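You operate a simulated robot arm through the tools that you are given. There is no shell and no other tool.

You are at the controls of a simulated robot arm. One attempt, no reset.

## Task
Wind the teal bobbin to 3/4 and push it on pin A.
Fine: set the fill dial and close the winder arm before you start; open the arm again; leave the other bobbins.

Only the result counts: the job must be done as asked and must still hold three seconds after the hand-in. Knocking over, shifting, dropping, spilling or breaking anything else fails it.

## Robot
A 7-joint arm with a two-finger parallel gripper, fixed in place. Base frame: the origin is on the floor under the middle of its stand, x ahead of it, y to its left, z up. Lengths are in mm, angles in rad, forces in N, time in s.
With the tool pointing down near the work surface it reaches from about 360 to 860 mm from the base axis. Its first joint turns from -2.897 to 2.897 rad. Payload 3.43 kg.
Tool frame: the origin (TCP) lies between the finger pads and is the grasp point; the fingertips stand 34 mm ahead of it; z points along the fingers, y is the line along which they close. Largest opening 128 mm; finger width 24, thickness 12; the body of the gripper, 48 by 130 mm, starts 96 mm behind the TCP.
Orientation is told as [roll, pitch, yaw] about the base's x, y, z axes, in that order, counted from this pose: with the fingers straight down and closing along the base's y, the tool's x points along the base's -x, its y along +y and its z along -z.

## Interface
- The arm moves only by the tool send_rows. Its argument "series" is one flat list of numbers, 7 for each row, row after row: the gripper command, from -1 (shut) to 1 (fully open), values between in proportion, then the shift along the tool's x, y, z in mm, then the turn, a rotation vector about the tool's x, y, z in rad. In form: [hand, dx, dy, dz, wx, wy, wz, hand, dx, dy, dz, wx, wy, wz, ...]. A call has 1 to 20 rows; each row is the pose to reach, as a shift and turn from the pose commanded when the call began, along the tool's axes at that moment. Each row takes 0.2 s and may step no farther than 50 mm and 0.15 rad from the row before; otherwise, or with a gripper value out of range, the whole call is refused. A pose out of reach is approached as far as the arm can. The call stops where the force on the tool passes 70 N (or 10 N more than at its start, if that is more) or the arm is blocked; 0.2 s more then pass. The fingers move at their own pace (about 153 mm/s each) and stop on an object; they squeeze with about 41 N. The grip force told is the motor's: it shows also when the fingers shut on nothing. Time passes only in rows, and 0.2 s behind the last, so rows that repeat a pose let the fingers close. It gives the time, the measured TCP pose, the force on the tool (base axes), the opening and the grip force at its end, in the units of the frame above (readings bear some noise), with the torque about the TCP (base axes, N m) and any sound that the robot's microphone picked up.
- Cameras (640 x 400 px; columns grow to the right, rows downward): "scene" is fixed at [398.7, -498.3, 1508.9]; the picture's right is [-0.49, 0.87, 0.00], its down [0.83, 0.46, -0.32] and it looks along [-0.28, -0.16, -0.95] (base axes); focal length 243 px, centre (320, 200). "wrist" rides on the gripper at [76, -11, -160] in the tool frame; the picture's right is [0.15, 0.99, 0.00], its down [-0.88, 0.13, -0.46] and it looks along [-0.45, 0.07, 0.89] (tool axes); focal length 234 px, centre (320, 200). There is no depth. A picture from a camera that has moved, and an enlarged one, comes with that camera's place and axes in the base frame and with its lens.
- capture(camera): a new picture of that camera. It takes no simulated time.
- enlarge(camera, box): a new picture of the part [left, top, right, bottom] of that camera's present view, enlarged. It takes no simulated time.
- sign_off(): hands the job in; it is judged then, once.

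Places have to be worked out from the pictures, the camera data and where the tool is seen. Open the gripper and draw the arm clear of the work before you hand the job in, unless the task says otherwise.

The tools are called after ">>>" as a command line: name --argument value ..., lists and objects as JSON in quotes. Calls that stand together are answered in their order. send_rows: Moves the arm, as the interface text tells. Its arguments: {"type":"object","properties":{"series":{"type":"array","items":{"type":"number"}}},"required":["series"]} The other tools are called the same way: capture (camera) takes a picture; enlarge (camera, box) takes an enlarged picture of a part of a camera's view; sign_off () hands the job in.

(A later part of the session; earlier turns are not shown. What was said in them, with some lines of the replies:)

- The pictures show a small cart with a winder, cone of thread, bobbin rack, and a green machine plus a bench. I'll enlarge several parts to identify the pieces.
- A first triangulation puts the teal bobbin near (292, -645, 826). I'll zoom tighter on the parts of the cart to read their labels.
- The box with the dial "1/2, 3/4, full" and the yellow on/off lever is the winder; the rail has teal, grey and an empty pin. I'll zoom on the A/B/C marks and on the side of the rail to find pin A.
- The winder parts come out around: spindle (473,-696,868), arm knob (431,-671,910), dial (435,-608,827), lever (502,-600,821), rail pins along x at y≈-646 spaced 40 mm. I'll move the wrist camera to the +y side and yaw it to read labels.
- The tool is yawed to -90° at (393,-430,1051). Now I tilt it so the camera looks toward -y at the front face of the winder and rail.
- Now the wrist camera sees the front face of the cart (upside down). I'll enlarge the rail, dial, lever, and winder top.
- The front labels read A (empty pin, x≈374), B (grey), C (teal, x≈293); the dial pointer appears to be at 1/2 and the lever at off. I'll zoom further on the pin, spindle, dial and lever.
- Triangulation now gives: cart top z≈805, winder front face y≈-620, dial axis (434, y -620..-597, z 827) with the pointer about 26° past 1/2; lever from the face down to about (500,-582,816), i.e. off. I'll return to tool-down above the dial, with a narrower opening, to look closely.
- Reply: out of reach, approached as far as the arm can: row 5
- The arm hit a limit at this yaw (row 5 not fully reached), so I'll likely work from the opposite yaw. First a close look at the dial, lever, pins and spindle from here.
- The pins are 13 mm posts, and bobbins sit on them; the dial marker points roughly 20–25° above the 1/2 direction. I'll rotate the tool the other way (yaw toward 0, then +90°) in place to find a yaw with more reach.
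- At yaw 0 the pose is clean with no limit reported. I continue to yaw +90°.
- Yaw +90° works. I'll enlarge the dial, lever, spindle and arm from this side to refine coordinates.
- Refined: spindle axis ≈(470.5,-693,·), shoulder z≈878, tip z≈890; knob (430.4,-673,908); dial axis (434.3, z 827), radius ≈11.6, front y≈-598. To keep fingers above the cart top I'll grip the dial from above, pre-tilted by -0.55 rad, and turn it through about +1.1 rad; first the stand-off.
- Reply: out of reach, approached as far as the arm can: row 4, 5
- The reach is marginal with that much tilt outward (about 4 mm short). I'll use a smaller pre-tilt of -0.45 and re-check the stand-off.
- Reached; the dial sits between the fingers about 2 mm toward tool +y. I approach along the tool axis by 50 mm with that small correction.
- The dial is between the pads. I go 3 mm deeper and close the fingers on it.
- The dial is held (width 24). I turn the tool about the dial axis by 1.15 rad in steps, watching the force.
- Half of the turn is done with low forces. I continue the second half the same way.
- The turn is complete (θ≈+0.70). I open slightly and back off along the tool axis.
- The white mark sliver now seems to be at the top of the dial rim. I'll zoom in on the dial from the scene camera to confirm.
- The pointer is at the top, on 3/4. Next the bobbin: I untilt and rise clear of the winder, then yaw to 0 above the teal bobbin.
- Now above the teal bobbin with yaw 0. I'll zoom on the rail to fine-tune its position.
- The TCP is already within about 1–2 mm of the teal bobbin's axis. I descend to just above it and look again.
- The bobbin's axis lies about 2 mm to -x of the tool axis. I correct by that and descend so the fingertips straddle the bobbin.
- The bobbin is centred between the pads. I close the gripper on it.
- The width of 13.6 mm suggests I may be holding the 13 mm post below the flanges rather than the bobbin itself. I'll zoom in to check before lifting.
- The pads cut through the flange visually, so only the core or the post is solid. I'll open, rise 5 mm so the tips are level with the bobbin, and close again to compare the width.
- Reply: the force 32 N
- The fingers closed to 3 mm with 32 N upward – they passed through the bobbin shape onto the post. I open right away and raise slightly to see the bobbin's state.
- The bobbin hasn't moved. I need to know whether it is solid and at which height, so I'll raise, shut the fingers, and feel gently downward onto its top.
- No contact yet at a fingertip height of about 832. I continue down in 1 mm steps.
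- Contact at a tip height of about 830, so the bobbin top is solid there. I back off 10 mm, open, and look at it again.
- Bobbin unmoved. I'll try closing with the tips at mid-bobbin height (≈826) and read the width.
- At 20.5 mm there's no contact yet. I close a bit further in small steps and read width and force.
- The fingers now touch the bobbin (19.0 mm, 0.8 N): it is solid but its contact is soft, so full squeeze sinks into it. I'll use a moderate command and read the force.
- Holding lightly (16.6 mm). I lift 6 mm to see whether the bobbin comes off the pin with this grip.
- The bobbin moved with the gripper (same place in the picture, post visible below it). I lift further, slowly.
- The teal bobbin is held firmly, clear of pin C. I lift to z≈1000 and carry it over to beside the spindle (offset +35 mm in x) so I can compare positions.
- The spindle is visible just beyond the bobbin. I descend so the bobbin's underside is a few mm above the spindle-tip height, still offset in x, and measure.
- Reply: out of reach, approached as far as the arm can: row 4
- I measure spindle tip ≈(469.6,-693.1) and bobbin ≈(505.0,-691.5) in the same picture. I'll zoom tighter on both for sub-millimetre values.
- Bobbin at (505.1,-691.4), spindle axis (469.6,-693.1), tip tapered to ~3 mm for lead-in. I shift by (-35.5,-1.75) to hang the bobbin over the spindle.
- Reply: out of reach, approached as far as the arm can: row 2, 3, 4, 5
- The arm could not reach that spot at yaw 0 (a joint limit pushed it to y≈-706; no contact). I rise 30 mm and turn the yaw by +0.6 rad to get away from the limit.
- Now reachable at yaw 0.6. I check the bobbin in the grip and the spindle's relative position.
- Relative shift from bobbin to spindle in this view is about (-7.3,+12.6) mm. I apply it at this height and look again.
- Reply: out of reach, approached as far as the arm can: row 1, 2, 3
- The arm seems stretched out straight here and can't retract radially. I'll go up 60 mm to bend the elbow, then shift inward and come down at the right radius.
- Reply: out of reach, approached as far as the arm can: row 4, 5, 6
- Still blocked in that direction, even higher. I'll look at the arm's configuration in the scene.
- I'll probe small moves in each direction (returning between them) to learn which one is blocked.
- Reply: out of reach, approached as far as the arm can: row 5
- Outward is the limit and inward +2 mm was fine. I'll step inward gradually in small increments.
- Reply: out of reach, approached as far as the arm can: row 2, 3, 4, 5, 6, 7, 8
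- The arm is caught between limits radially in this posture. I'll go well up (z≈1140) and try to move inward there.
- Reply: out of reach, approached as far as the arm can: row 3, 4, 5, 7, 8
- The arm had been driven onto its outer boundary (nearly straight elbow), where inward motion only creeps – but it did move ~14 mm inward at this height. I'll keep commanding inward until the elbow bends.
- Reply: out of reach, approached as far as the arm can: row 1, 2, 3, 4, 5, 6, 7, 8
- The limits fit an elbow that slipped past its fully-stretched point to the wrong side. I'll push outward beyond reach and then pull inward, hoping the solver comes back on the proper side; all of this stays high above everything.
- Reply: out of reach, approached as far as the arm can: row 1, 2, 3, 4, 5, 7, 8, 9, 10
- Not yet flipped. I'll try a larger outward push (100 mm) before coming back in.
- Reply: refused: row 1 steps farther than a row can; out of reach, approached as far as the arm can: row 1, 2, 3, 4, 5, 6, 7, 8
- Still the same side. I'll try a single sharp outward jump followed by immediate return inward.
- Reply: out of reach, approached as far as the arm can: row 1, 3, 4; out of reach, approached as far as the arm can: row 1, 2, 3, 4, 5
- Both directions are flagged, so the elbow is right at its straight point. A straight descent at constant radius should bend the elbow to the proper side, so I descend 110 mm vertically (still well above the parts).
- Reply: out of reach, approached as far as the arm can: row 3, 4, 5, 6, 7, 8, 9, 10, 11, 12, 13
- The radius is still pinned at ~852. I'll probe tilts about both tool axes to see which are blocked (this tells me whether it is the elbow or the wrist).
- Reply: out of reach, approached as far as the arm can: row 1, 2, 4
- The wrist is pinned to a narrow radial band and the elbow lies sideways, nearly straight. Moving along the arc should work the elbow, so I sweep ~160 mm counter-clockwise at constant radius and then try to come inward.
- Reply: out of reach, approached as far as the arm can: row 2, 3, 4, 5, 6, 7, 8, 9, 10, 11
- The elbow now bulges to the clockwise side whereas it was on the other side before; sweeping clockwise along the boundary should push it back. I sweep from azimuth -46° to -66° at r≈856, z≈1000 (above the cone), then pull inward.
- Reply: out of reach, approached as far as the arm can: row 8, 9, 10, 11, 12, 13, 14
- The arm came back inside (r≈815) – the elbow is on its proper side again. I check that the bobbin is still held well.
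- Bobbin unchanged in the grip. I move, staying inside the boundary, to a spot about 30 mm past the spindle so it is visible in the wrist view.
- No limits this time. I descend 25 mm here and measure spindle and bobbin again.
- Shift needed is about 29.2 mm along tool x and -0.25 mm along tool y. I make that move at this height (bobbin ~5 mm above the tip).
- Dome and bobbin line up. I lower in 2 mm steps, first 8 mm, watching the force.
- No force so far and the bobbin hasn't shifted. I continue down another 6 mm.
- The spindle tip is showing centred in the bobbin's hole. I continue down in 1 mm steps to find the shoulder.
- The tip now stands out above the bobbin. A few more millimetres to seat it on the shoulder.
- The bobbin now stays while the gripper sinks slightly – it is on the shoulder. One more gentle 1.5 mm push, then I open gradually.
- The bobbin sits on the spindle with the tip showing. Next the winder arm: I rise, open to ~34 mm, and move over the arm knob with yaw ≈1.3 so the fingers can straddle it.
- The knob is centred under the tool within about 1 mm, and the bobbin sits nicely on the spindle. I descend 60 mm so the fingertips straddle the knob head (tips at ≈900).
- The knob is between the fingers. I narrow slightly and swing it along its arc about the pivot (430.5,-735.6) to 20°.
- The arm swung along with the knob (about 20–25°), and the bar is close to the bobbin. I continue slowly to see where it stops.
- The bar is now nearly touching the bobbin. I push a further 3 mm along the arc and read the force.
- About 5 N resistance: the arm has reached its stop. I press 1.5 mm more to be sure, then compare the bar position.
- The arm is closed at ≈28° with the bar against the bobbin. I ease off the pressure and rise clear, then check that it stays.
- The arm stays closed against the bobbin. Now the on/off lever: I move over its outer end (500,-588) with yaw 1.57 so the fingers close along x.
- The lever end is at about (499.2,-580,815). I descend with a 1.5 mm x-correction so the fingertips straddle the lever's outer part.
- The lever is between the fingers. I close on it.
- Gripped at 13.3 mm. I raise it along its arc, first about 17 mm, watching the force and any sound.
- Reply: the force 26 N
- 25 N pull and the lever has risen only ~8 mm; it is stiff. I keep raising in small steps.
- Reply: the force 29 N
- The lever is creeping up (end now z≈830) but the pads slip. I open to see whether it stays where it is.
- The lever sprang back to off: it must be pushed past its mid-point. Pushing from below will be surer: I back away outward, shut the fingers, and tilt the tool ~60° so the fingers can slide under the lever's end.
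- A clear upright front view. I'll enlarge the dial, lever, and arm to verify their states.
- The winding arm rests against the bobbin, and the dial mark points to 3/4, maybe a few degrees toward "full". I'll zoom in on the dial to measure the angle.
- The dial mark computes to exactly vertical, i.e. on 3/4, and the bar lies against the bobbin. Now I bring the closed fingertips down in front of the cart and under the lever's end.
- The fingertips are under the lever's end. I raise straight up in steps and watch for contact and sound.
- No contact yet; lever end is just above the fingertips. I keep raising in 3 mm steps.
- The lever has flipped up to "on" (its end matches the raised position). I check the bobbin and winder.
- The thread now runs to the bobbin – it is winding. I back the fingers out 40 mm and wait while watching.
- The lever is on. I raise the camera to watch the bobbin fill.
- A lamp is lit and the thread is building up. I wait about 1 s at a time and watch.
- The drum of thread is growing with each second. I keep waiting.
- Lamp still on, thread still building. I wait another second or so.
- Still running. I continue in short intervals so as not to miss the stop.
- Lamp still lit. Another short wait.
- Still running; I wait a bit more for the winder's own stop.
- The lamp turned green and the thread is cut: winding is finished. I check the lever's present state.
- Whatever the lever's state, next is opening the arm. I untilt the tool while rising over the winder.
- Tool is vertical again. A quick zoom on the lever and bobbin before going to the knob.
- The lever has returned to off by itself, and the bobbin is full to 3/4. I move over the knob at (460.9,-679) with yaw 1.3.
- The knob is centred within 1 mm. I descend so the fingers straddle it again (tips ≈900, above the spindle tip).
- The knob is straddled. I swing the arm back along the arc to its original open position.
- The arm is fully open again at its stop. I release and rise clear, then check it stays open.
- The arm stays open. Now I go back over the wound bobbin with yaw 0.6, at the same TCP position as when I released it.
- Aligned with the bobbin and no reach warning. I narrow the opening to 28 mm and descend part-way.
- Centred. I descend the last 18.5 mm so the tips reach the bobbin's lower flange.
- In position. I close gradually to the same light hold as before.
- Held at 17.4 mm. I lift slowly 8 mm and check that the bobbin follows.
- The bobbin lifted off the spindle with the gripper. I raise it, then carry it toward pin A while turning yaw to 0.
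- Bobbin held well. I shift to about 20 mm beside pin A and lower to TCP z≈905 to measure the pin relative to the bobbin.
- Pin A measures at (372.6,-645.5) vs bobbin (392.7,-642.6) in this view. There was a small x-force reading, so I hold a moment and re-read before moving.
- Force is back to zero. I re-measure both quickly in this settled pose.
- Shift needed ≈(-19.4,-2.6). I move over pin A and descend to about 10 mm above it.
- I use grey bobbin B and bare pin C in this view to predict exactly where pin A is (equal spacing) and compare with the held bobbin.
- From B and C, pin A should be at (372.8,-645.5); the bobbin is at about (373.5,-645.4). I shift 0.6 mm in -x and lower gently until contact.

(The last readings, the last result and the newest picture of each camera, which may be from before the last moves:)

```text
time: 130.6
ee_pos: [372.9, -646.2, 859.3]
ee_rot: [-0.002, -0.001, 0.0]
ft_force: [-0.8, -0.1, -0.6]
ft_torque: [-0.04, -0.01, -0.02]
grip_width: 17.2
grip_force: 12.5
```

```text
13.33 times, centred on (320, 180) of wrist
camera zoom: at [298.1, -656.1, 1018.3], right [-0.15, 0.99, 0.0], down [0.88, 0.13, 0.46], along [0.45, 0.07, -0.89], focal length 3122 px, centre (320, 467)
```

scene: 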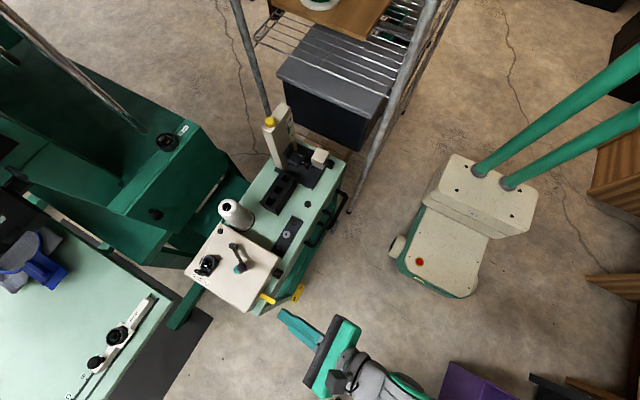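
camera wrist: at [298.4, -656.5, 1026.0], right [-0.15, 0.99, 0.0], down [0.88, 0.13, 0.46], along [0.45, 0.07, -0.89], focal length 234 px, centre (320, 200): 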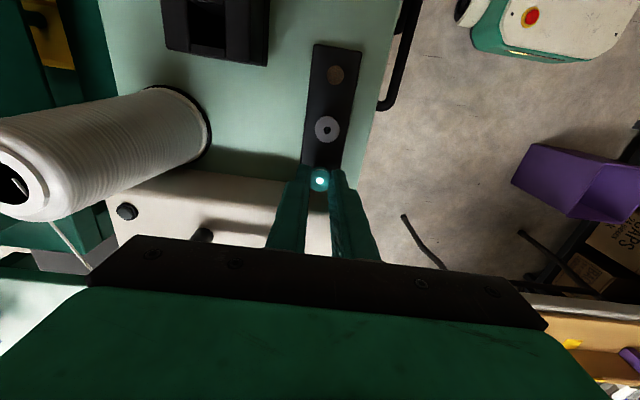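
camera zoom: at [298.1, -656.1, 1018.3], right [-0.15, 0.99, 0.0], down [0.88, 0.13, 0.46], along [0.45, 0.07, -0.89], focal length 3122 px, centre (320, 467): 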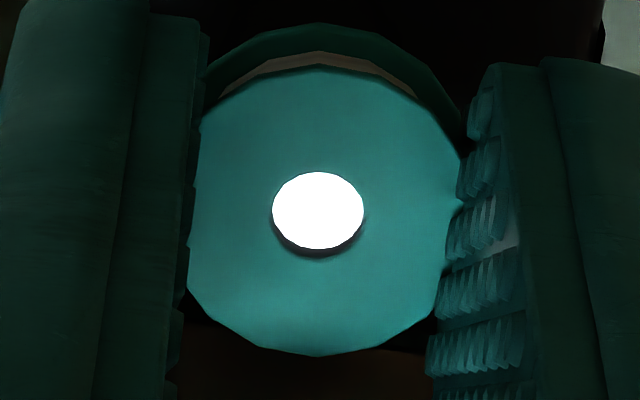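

No contact yet (bottom ≈825). I continue in 1 mm steps.

>>> send_rows --series '[-0.76, 0, 0, 1, 0, 0, 0, -0.76, 0, 0, 2, 0, 0, 0, -0.76, 0, 0, 2, 0, 0, 0]'

>>> enlarge --camera "wrist" --box '[300, 165, 340, 195]'

```text
time: 131.4
ee_pos: [370.7, -644.9, 855.7]
ee_rot: [0.002, 0.001, 0.001]
ft_force: [-3.6, 7.0, -0.9]
ft_torque: [0.22, 0.12, 0.04]
grip_width: 17.0
grip_force: 25.9
```

```text
13.33 times, centred on (320, 180) of wrist
camera zoom: at [295.9, -656.6, 1015.7], right [-0.15, 0.99, 0.0], down [0.88, 0.13, 0.45], along [0.45, 0.07, -0.89], focal length 3122 px, centre (320, 467)
```

zoom: 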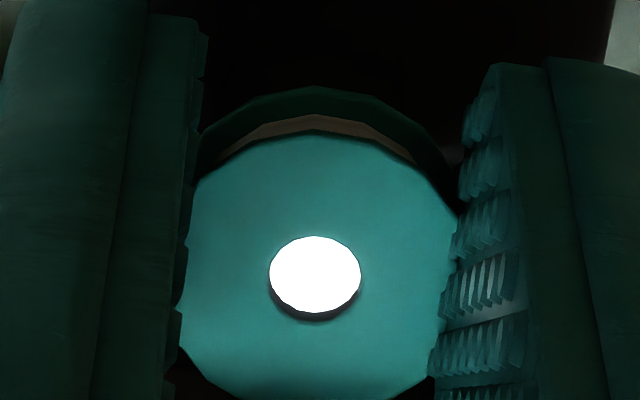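

The bobbin shifted in the grip as it met the pin, with some side force. I'll look closely before doing anything else.

>>> enlarge --camera "wrist" --box '[280, 140, 360, 210]'

>>> enlarge --camera "scene" --box '[240, 200, 320, 270]'

```text
5.71 times, centred on (320, 175) of wrist
camera zoom: at [295.9, -656.6, 1015.7], right [-0.15, 0.99, 0.0], down [0.88, 0.13, 0.45], along [0.45, 0.07, -0.89], focal length 1338 px, centre (320, 343)
```

zoom: 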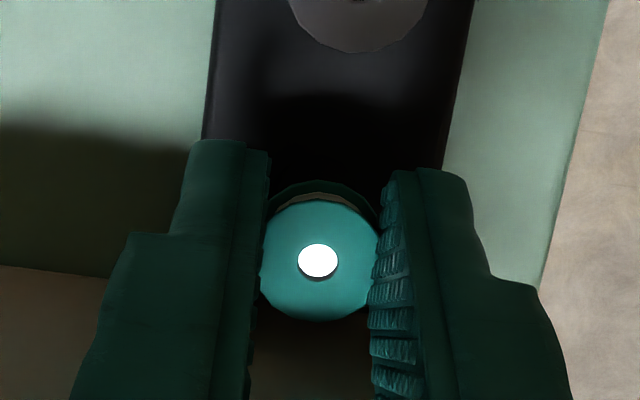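

```text
5.71 times, centred on (280, 235) of scene
camera zoom: at [398.7, -498.3, 1508.9], right [-0.49, 0.87, 0.0], down [0.83, 0.46, -0.32], along [-0.28, -0.16, -0.95], focal length 1390 px, centre (549, 0)
```

zoom: 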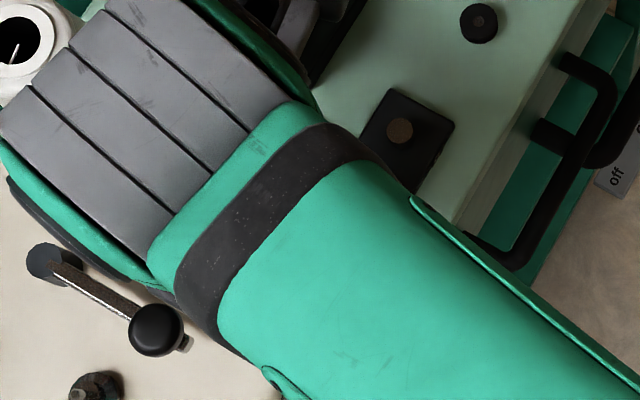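

The bobbin slid about 3 mm toward +x between the pads on contact. I lift 4 mm off the pin and re-measure before correcting.

>>> send_rows --series '[-0.76, 0, 0, -2, 0, 0, 0, -0.76, 0, 0, -4, 0, 0, 0, -0.76, 0, 0, -4, 0, 0, 0]'

>>> enlarge --camera "wrist" --box '[300, 165, 340, 195]'

>>> enlarge --camera "wrist" --box '[306, 60, 356, 150]'

```text
time: 132.2
ee_pos: [370.9, -646.7, 861.1]
ee_rot: [-0.001, -0.001, 0.0]
ft_force: [-0.2, 0.0, -0.6]
ft_torque: [0.01, 0.02, -0.03]
grip_width: 16.0
grip_force: 38.9
```

```text
13.33 times, centred on (320, 180) of wrist
camera zoom: at [297.2, -656.6, 1020.4], right [-0.15, 0.99, 0.0], down [0.88, 0.13, 0.46], along [0.45, 0.07, -0.89], focal length 3122 px, centre (320, 467)
```

zoom: 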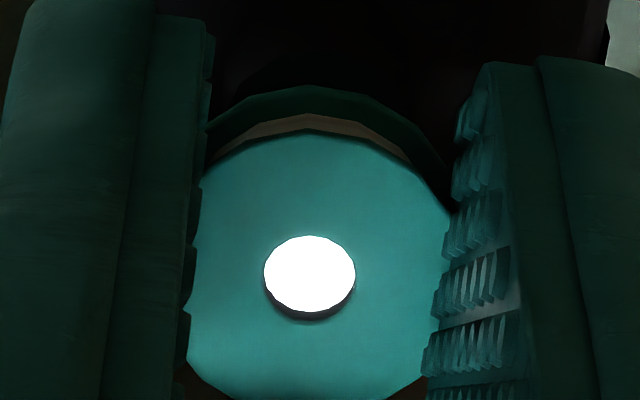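

```text
4.44 times, centred on (331, 105) of wrist
camera zoom: at [297.2, -656.6, 1020.4], right [-0.15, 0.99, 0.0], down [0.88, 0.13, 0.46], along [0.45, 0.07, -0.89], focal length 1041 px, centre (271, 622)
```

zoom: 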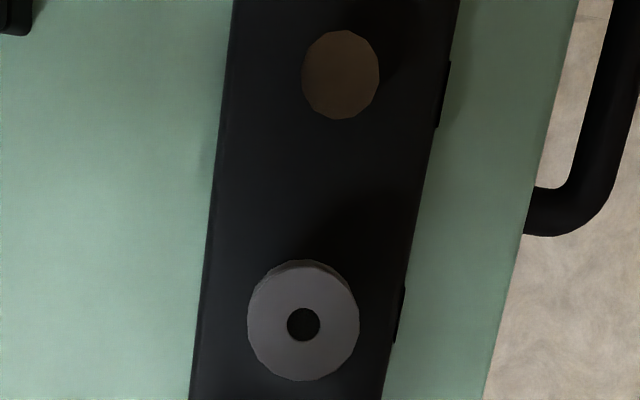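

The bobbin now sits about 4.0 mm too far in +x. I shift by that, lower to just above the pin top, and verify once more.

>>> send_rows --series '[-0.76, 2, 0, 0, 0, 0, 0, -0.76, 4, 0, 0, 0, 0, 0, -0.76, 4, 0, 0, 0, 0, 0]'

>>> enlarge --camera "wrist" --box '[300, 165, 340, 195]'

>>> enlarge --camera "wrist" --box '[306, 60, 356, 150]'

```text
time: 133.0
ee_pos: [368.3, -645.5, 861.8]
ee_rot: [0.0, 0.0, 0.0]
ft_force: [0.3, -0.1, -0.4]
ft_torque: [0.01, -0.01, 0.0]
grip_width: 15.5
grip_force: 40.9
```

```text
13.33 times, centred on (320, 180) of wrist
camera zoom: at [293.1, -656.5, 1020.5], right [-0.15, 0.99, 0.0], down [0.88, 0.13, 0.46], along [0.45, 0.07, -0.89], focal length 3122 px, centre (320, 467)
```

zoom: 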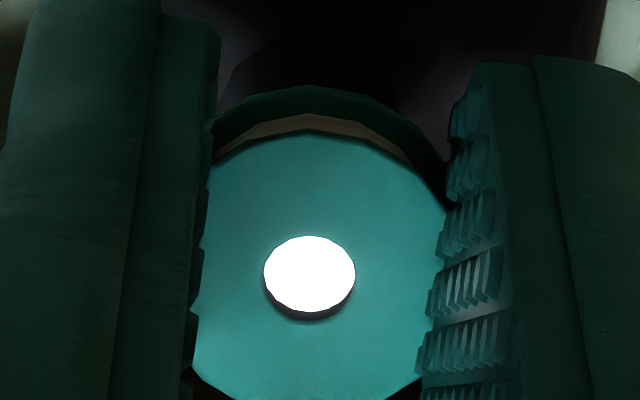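

```text
4.44 times, centred on (331, 105) of wrist
camera zoom: at [293.1, -656.5, 1020.5], right [-0.15, 0.99, 0.0], down [0.88, 0.13, 0.46], along [0.45, 0.07, -0.89], focal length 1041 px, centre (271, 622)
```

zoom: 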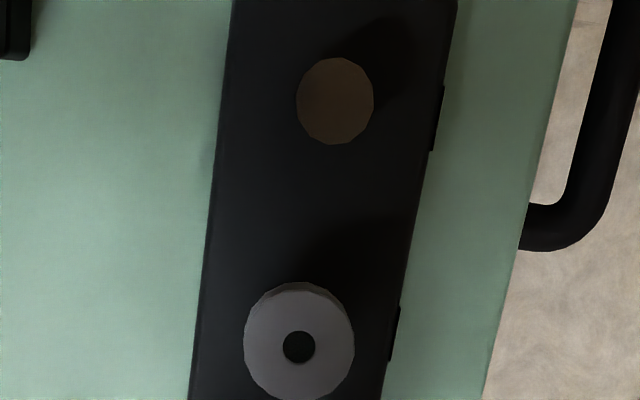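

Bobbin now aligned (372.5,-645.4). I lower 3 mm, to just above the pin top.

>>> send_rows --series '[-0.76, 0, 0, 1, 0, 0, 0, -0.76, 0, 0, 2, 0, 0, 0, -0.76, 0, 0, 3, 0, 0, 0, -0.76, 0, 0, 3, 0, 0, 0]'

>>> enlarge --camera "wrist" --box '[300, 165, 340, 195]'

```text
time: 134.0
ee_pos: [367.4, -645.2, 857.8]
ee_rot: [0.001, 0.0, 0.0]
ft_force: [0.2, -0.4, -0.4]
ft_torque: [0.0, 0.0, -0.01]
grip_width: 15.5
grip_force: 40.5
```

```text
13.33 times, centred on (320, 180) of wrist
camera zoom: at [293.1, -656.9, 1017.6], right [-0.15, 0.99, 0.0], down [0.88, 0.13, 0.46], along [0.45, 0.07, -0.89], focal length 3122 px, centre (320, 467)
```

zoom: 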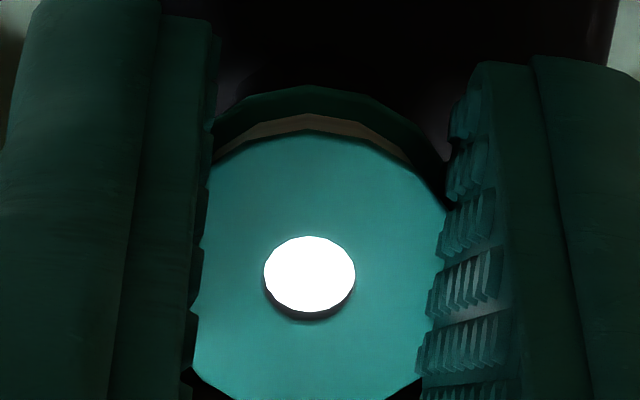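

Still no contact (underside ≈825). I lower another 0.8 mm and then open very gradually so the bobbin settles on the pin.

>>> send_rows --series '[-0.76, 0, 0, 0.8, 0, 0, 0, -0.75, 0, 0, 0.8, 0, 0, 0, -0.74, 0, 0, 0.8, 0, 0, 0, -0.73, 0, 0, 0.8, 0, 0, 0, -0.72, 0, 0, 0.8, 0, 0, 0, -0.71, 0, 0, 0.8, 0, 0, 0, -0.7, 0, 0, 0.8, 0, 0, 0, -0.69, 0, 0, 0.8, 0, 0, 0, -0.68, 0, 0, 0.8, 0, 0, 0, -0.67, 0, 0, 0.8, 0, 0, 0]'

>>> enlarge --camera "wrist" --box '[290, 155, 350, 205]'

```text
time: 136.2
ee_pos: [369.4, -646.2, 857.3]
ee_rot: [0.0, -0.001, -0.001]
ft_force: [-0.4, -0.3, 0.7]
ft_torque: [-0.01, 0.03, 0.0]
grip_width: 21.0
grip_force: 0.1
```

```text
8.00 times, centred on (320, 180) of wrist
camera zoom: at [293.4, -657.1, 1016.9], right [-0.15, 0.99, 0.0], down [0.88, 0.13, 0.46], along [0.45, 0.07, -0.89], focal length 1873 px, centre (320, 360)
```

zoom: 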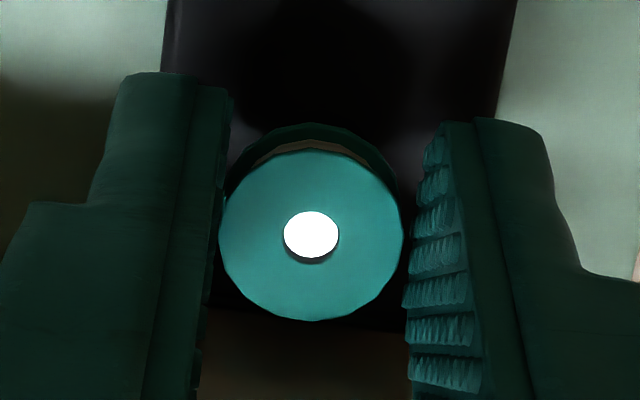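

The bobbin is released and looks level at ≈(372.4,-646). I open wider, rise, and inspect it against the grey one.

>>> send_rows --series '[-0.62, 0, 0, 0, 0, 0, 0, -0.56, 0, 0, 0, 0, 0, 0, -0.56, 0, 0, -10, 0, 0, 0, -0.56, 0, 0, -30, 0, 0, 0, -0.5, 0, 0, -50, 0, 0, 0]'

>>> enlarge --camera "wrist" --box '[290, 100, 350, 190]'

>>> capture --camera "wrist"

```text
time: 137.4
ee_pos: [368.2, -645.9, 907.8]
ee_rot: [0.0, -0.002, -0.001]
ft_force: [0.5, -0.8, 0.4]
ft_torque: [0.03, 0.03, 0.04]
grip_width: 31.9
grip_force: 0.0
```

```text
4.44 times, centred on (320, 145) of wrist
camera zoom: at [294.0, -656.6, 1066.8], right [-0.15, 0.99, 0.0], down [0.88, 0.13, 0.46], along [0.45, 0.07, -0.89], focal length 1041 px, centre (320, 444)
```

zoom: 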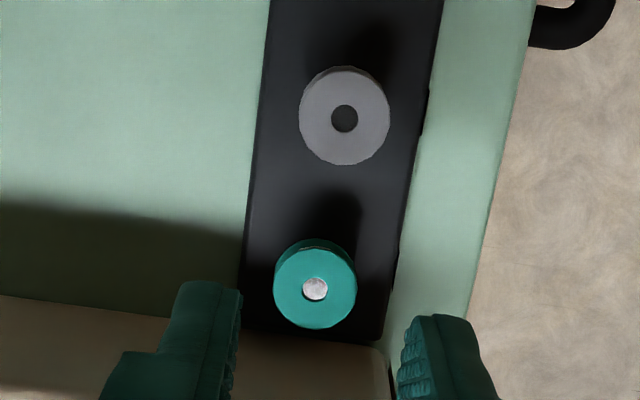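

```text
taken
camera wrist: at [294.0, -656.6, 1066.8], right [-0.15, 0.99, 0.0], down [0.88, 0.13, 0.46], along [0.45, 0.07, -0.89], focal length 234 px, centre (320, 200)
```

wrist: 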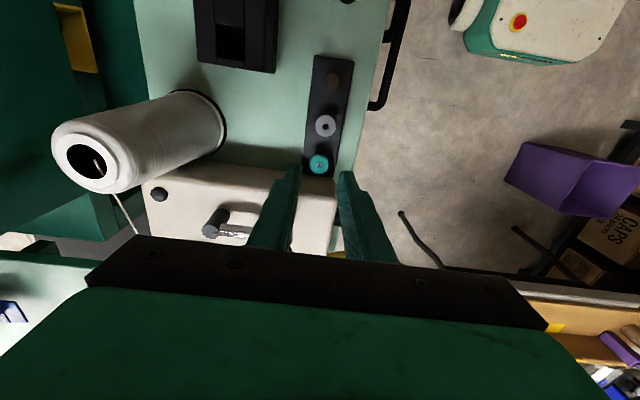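

The teal bobbin sits on pin A's axis (372.2,-646.1 against the expected 372.3,-645.6). Now I shut the fingers and press it down from above.

>>> send_rows --series '[-0.5, -4.5, 0, -5, 0, 0, 0, -1, -4.5, 0, -5, 0, 0, 0, -1, -4.5, 0, -5, 0, 0, 0, -1, -4.5, 0, 10, 0, 0, 0, -1, -4.5, 0, 25, 0, 0, 0, -1, -4.5, 0, 35, 0, 0, 0, -1, -4.5, 0, 37, 0, 0, 0]'

>>> send_rows --series '[-1, 0, 0, 1, 0, 0, 0, -1, 0, 0, 2, 0, 0, 0]'

>>> send_rows --series '[-1, 0, 0, 1, 0, 0, 0, -1, 0, 0, 2, 0, 0, 0]'

```text
time: 139.0
ee_pos: [374.7, -644.0, 870.2]
ee_rot: [0.001, 0.0, 0.005]
ft_force: [1.5, 0.3, -0.5]
ft_torque: [-0.07, 0.15, -0.04]
grip_width: 0.2
grip_force: 33.0
```

```text
time: 139.6
ee_pos: [371.5, -645.8, 868.2]
ee_rot: [0.0, -0.001, 0.0]
ft_force: [-0.8, 0.3, 0.5]
ft_torque: [-0.01, 0.05, -0.03]
grip_width: 0.0
grip_force: 33.6
```

```text
time: 140.2
ee_pos: [372.7, -645.9, 865.4]
ee_rot: [0.001, 0.0, 0.0]
ft_force: [0.0, 0.2, -0.6]
ft_torque: [-0.03, -0.02, -0.01]
grip_width: 0.1
grip_force: 32.7
```

No contact yet at tip height ≈832. I continue 1 mm at a time.

>>> send_rows --series '[-1, 0, 0, 1, 0, 0, 0, -1, 0, 0, 1, 0, 0, 0]'

>>> send_rows --series '[-1, 0, 0, 1, 0, 0, 0, -1, 0, 0, 1, 0, 0, 0]'

>>> send_rows --series '[-1, 0, 0, 1, 0, 0, 0, -1, 0, 0, 1, 0, 0, 0]'

```text
time: 140.8
ee_pos: [373.2, -645.4, 864.8]
ee_rot: [0.001, 0.003, 0.001]
ft_force: [0.1, -2.1, 0.1]
ft_torque: [0.17, 0.01, 0.03]
grip_width: 0.0
grip_force: 32.6
```

```text
time: 141.4
ee_pos: [371.0, -646.1, 864.8]
ee_rot: [-0.001, 0.0, -0.001]
ft_force: [-2.1, -1.1, 4.2]
ft_torque: [-0.04, 0.07, -0.02]
grip_width: 0.0
grip_force: 33.5
```

```text
time: 142.0
ee_pos: [372.0, -646.1, 864.0]
ee_rot: [-0.001, 0.0, 0.001]
ft_force: [-2.6, -1.4, 14.9]
ft_torque: [-0.06, 0.06, -0.01]
grip_width: 0.0
grip_force: 32.5
```

Contact at the same height as it had on pin C; 15 N now. I press a little harder (2 mm more) to make sure it is pushed on.

>>> send_rows --series '[-1, 0, 0, 1, 0, 0, 0, -1, 0, 0, 2, 0, 0, 0, -1, 0, 0, 2, 0, 0, 0]'

```text
time: 142.8
ee_pos: [372.2, -647.4, 862.6]
ee_rot: [-0.004, -0.001, 0.002]
ft_force: [-4.9, -0.9, 38.0]
ft_torque: [0.02, 0.23, 0.01]
grip_width: 0.1
grip_force: 33.1
```

38 N pressed with a firm stop – it is seated. I rise and inspect the result.

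>>> send_rows --series '[-1, 0, 0, -3, 0, 0, 0, -1, 0, 0, -12, 0, 0, 0, -1, 0, 0, -30, 0, 0, 0, -0.6, 0, 0, -50, 0, 0, 0, -0.5, 0, 0, -50, 0, 0, 0]'

>>> enlarge --camera "wrist" --box '[290, 100, 350, 190]'

>>> enlarge --camera "wrist" --box '[305, 140, 335, 180]'

```text
time: 144.0
ee_pos: [372.7, -645.1, 910.7]
ee_rot: [0.001, 0.0, 0.0]
ft_force: [-0.3, 0.4, 0.0]
ft_torque: [-0.01, -0.05, 0.02]
grip_width: 32.0
grip_force: 0.1
```

```text
4.44 times, centred on (320, 145) of wrist
camera zoom: at [297.9, -656.7, 1070.7], right [-0.15, 0.99, 0.0], down [0.88, 0.13, 0.46], along [0.45, 0.07, -0.89], focal length 1041 px, centre (320, 444)
```

zoom: 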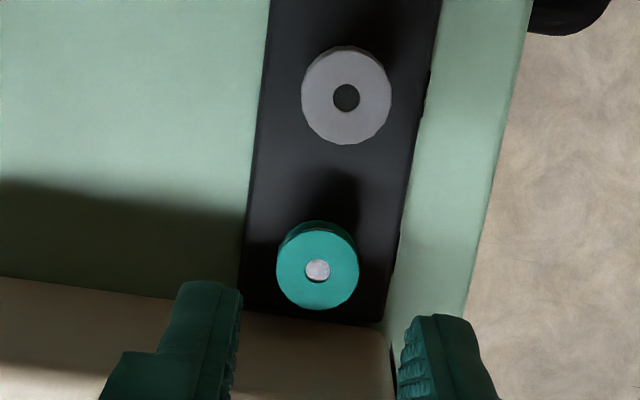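

```text
10.00 times, centred on (320, 160) of wrist
camera zoom: at [297.9, -656.7, 1070.7], right [-0.15, 0.99, 0.0], down [0.88, 0.13, 0.46], along [0.45, 0.07, -0.89], focal length 2342 px, centre (320, 600)
```

zoom: 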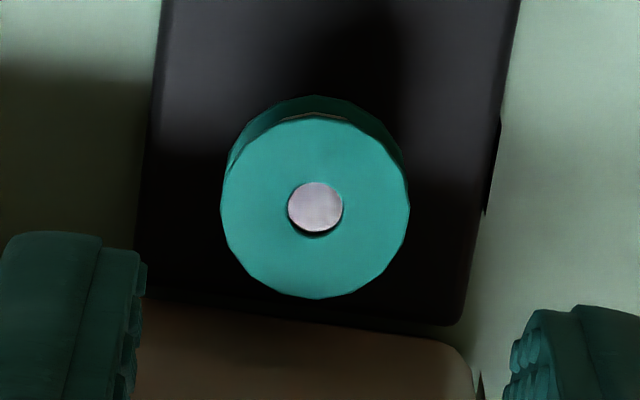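

Teal bobbin is exactly one 40 mm pitch from the grey one and level. I withdraw the arm upward and outward, turning to yaw 90° for a final front view.

>>> send_rows --series '[-0.5, 0, 0, -40, 0, 0, 0, -0.3, 0, 0, -80, 0, 0, 0, 0, 0, 10, -100, 0, 0, -0.1428, 0, 0, 20, -100, 0, 0, -0.2856, 0, 0, 30, -100, 0, 0, -0.4284, 0, 0, 40, -100, 0, 0, -0.5712, 0, 0, 50, -100, 0, 0, -0.714, 0, 0, 60, -100, 0, 0, -0.8568, 0, 0, 70, -100, 0, 0, -0.9996, 0, 0, 80, -100, 0, 0, -1.1424, 0, 0, 90, -100, 0, 0, -1.2852, 0, 0, 100, -100, 0, 0, -1.428, 0, 0, 110, -100, 0, 0, -1.5708]'

>>> send_rows --series '[0, -15, 0, 0, 0, 0.15, 0, 0, -30, 0, 0, 0, 0.3, 0, 0, -45, 0, 0, 0, 0.45, 0, 0, -60, 0, 0, 0, 0.6, 0, 0, -75, 0, 0, 0, 0.75, 0, 0, -90, 0, 0, 0, 0.9, 0]'

>>> capture --camera "wrist"

>>> capture --camera "scene"

```text
time: 146.8
ee_pos: [369.7, -537.8, 1011.1]
ee_rot: [-0.001, -0.002, 1.571]
ft_force: [-0.5, 0.3, -0.6]
ft_torque: [0.03, -0.05, 0.03]
grip_width: 63.8
grip_force: 0.0
```

```text
time: 148.2
ee_pos: [368.2, -448.8, 1012.7]
ee_rot: [-0.002, 0.903, 1.562]
ft_force: [0.0, 0.1, 0.4]
ft_torque: [0.05, -0.05, 0.02]
grip_width: 63.9
grip_force: 0.1
```

```text
taken
camera wrist: at [381.0, -370.1, 1170.4], right [-0.99, -0.08, 0.11], down [-0.12, 0.9, -0.41], along [-0.07, -0.42, -0.91], focal length 234 px, centre (320, 200)
```

wrist: 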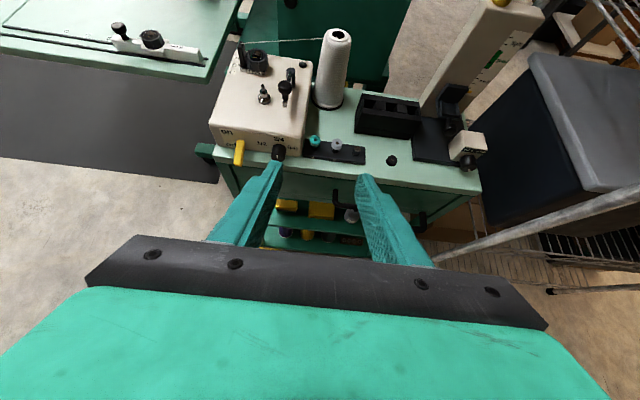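

```text
taken
```

scene: 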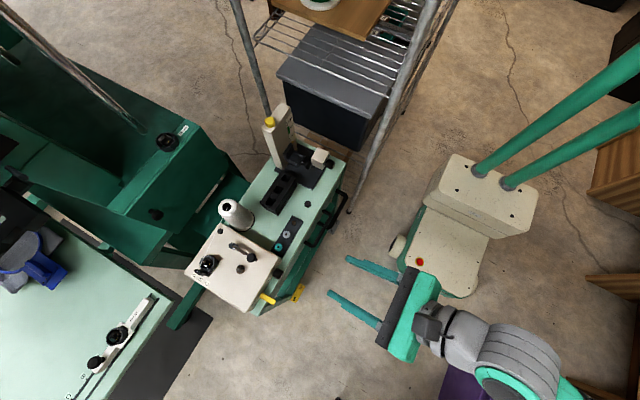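

The arm is clear. I enlarge the rail, the winder and the lever for a last check.

>>> enlarge --camera "wrist" --box '[300, 125, 375, 175]'

>>> enlarge --camera "wrist" --box '[205, 60, 325, 170]'

>>> enlarge --camera "scene" --box '[225, 190, 325, 310]'

>>> enlarge --camera "wrist" --box '[302, 128, 334, 152]'

```text
8.00 times, centred on (338, 150) of wrist
camera zoom: at [381.0, -370.1, 1170.4], right [-0.99, -0.08, 0.11], down [-0.12, 0.9, -0.41], along [-0.07, -0.42, -0.91], focal length 1873 px, centre (180, 600)
```

zoom: 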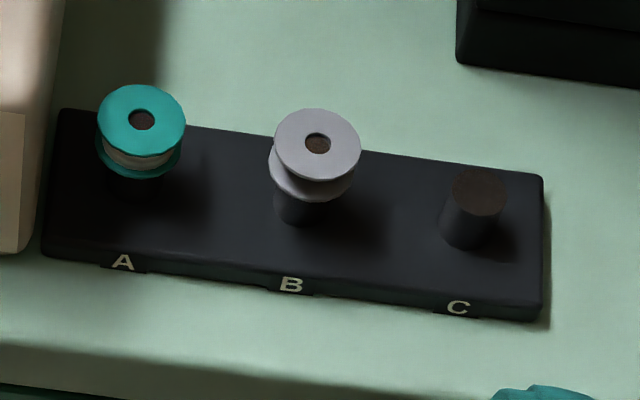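

```text
3.64 times, centred on (265, 115) of wrist
camera zoom: at [381.0, -370.1, 1170.4], right [-0.99, -0.08, 0.11], down [-0.12, 0.9, -0.41], along [-0.07, -0.42, -0.91], focal length 852 px, centre (520, 509)
```

zoom: 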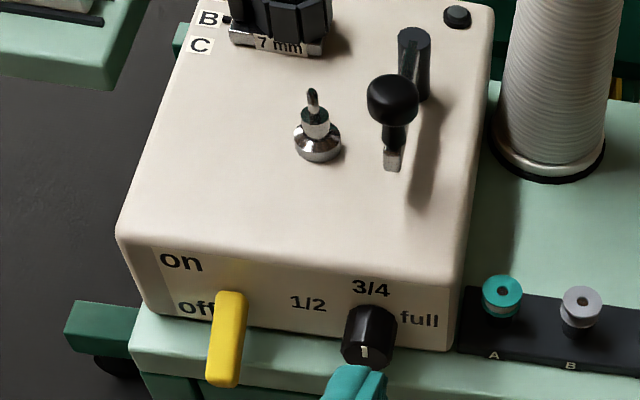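

```text
3.33 times, centred on (275, 250) of scene
camera zoom: at [398.7, -498.3, 1508.9], right [-0.49, 0.87, 0.0], down [0.83, 0.46, -0.32], along [-0.28, -0.16, -0.95], focal length 811 px, centre (470, 33)
```

zoom: 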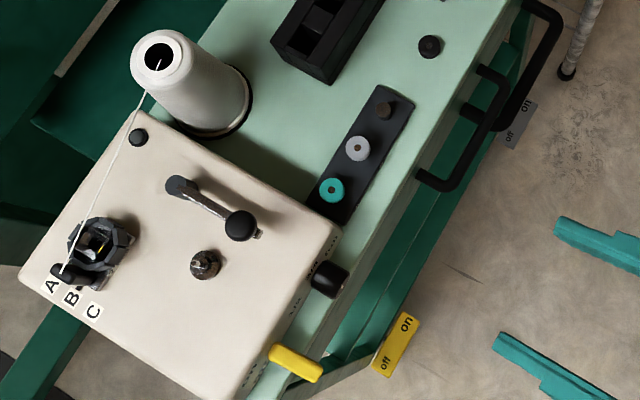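

```text
16.00 times, centred on (318, 140) of wrist
camera zoom: at [381.0, -370.1, 1170.4], right [-0.99, -0.08, 0.11], down [-0.12, 0.9, -0.41], along [-0.07, -0.42, -0.91], focal length 3747 px, centre (352, 1160)
```

zoom: 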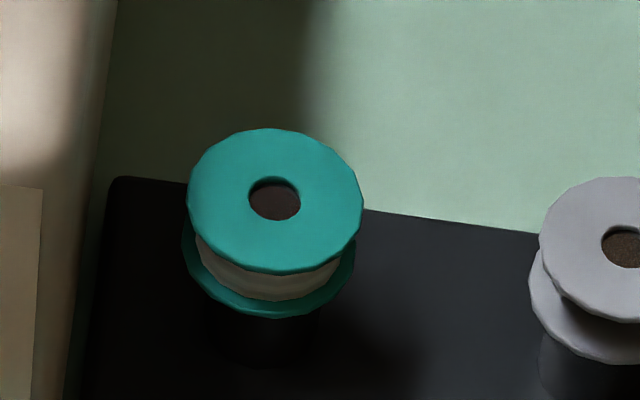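

Teal bobbin, wound, sits level on pin A at the same height as the grey one on B. The arm is open, the dial is on 3/4, the lever is off and the other bobbins haven't moved. The gripper is open and clear of the work, so I hand in.

>>> sign_off

```text
The job is handed in.
```

The teal bobbin is wound to the 3/4 setting and sits on pin A, and I have handed the job in. I don't have the verdict on it.

- **Winding:** I set the dial to 3/4 and closed the winder arm against the bobbin before switching on. The winder stopped by itself: its lamp went green, and the lever was back at off when I next checked.
- **Pin A:** I pressed the bobbin down with about 38 N. It sits level and at the same height as the grey bobbin on pin B, to within about 1 mm. Its centre is about 0.6 mm off the pin's axis.
- **Winder arm:** it is open again, back at its original position.
- **Other bobbins:** the grey and black bobbins were left alone and look unmoved in the last pictures.

The first time I lowered the bobbin onto pin A, it slid about 4 mm in the grip. I lifted it, re-centred it and set it down again.

The gripper was open and clear of the cart when I handed in.
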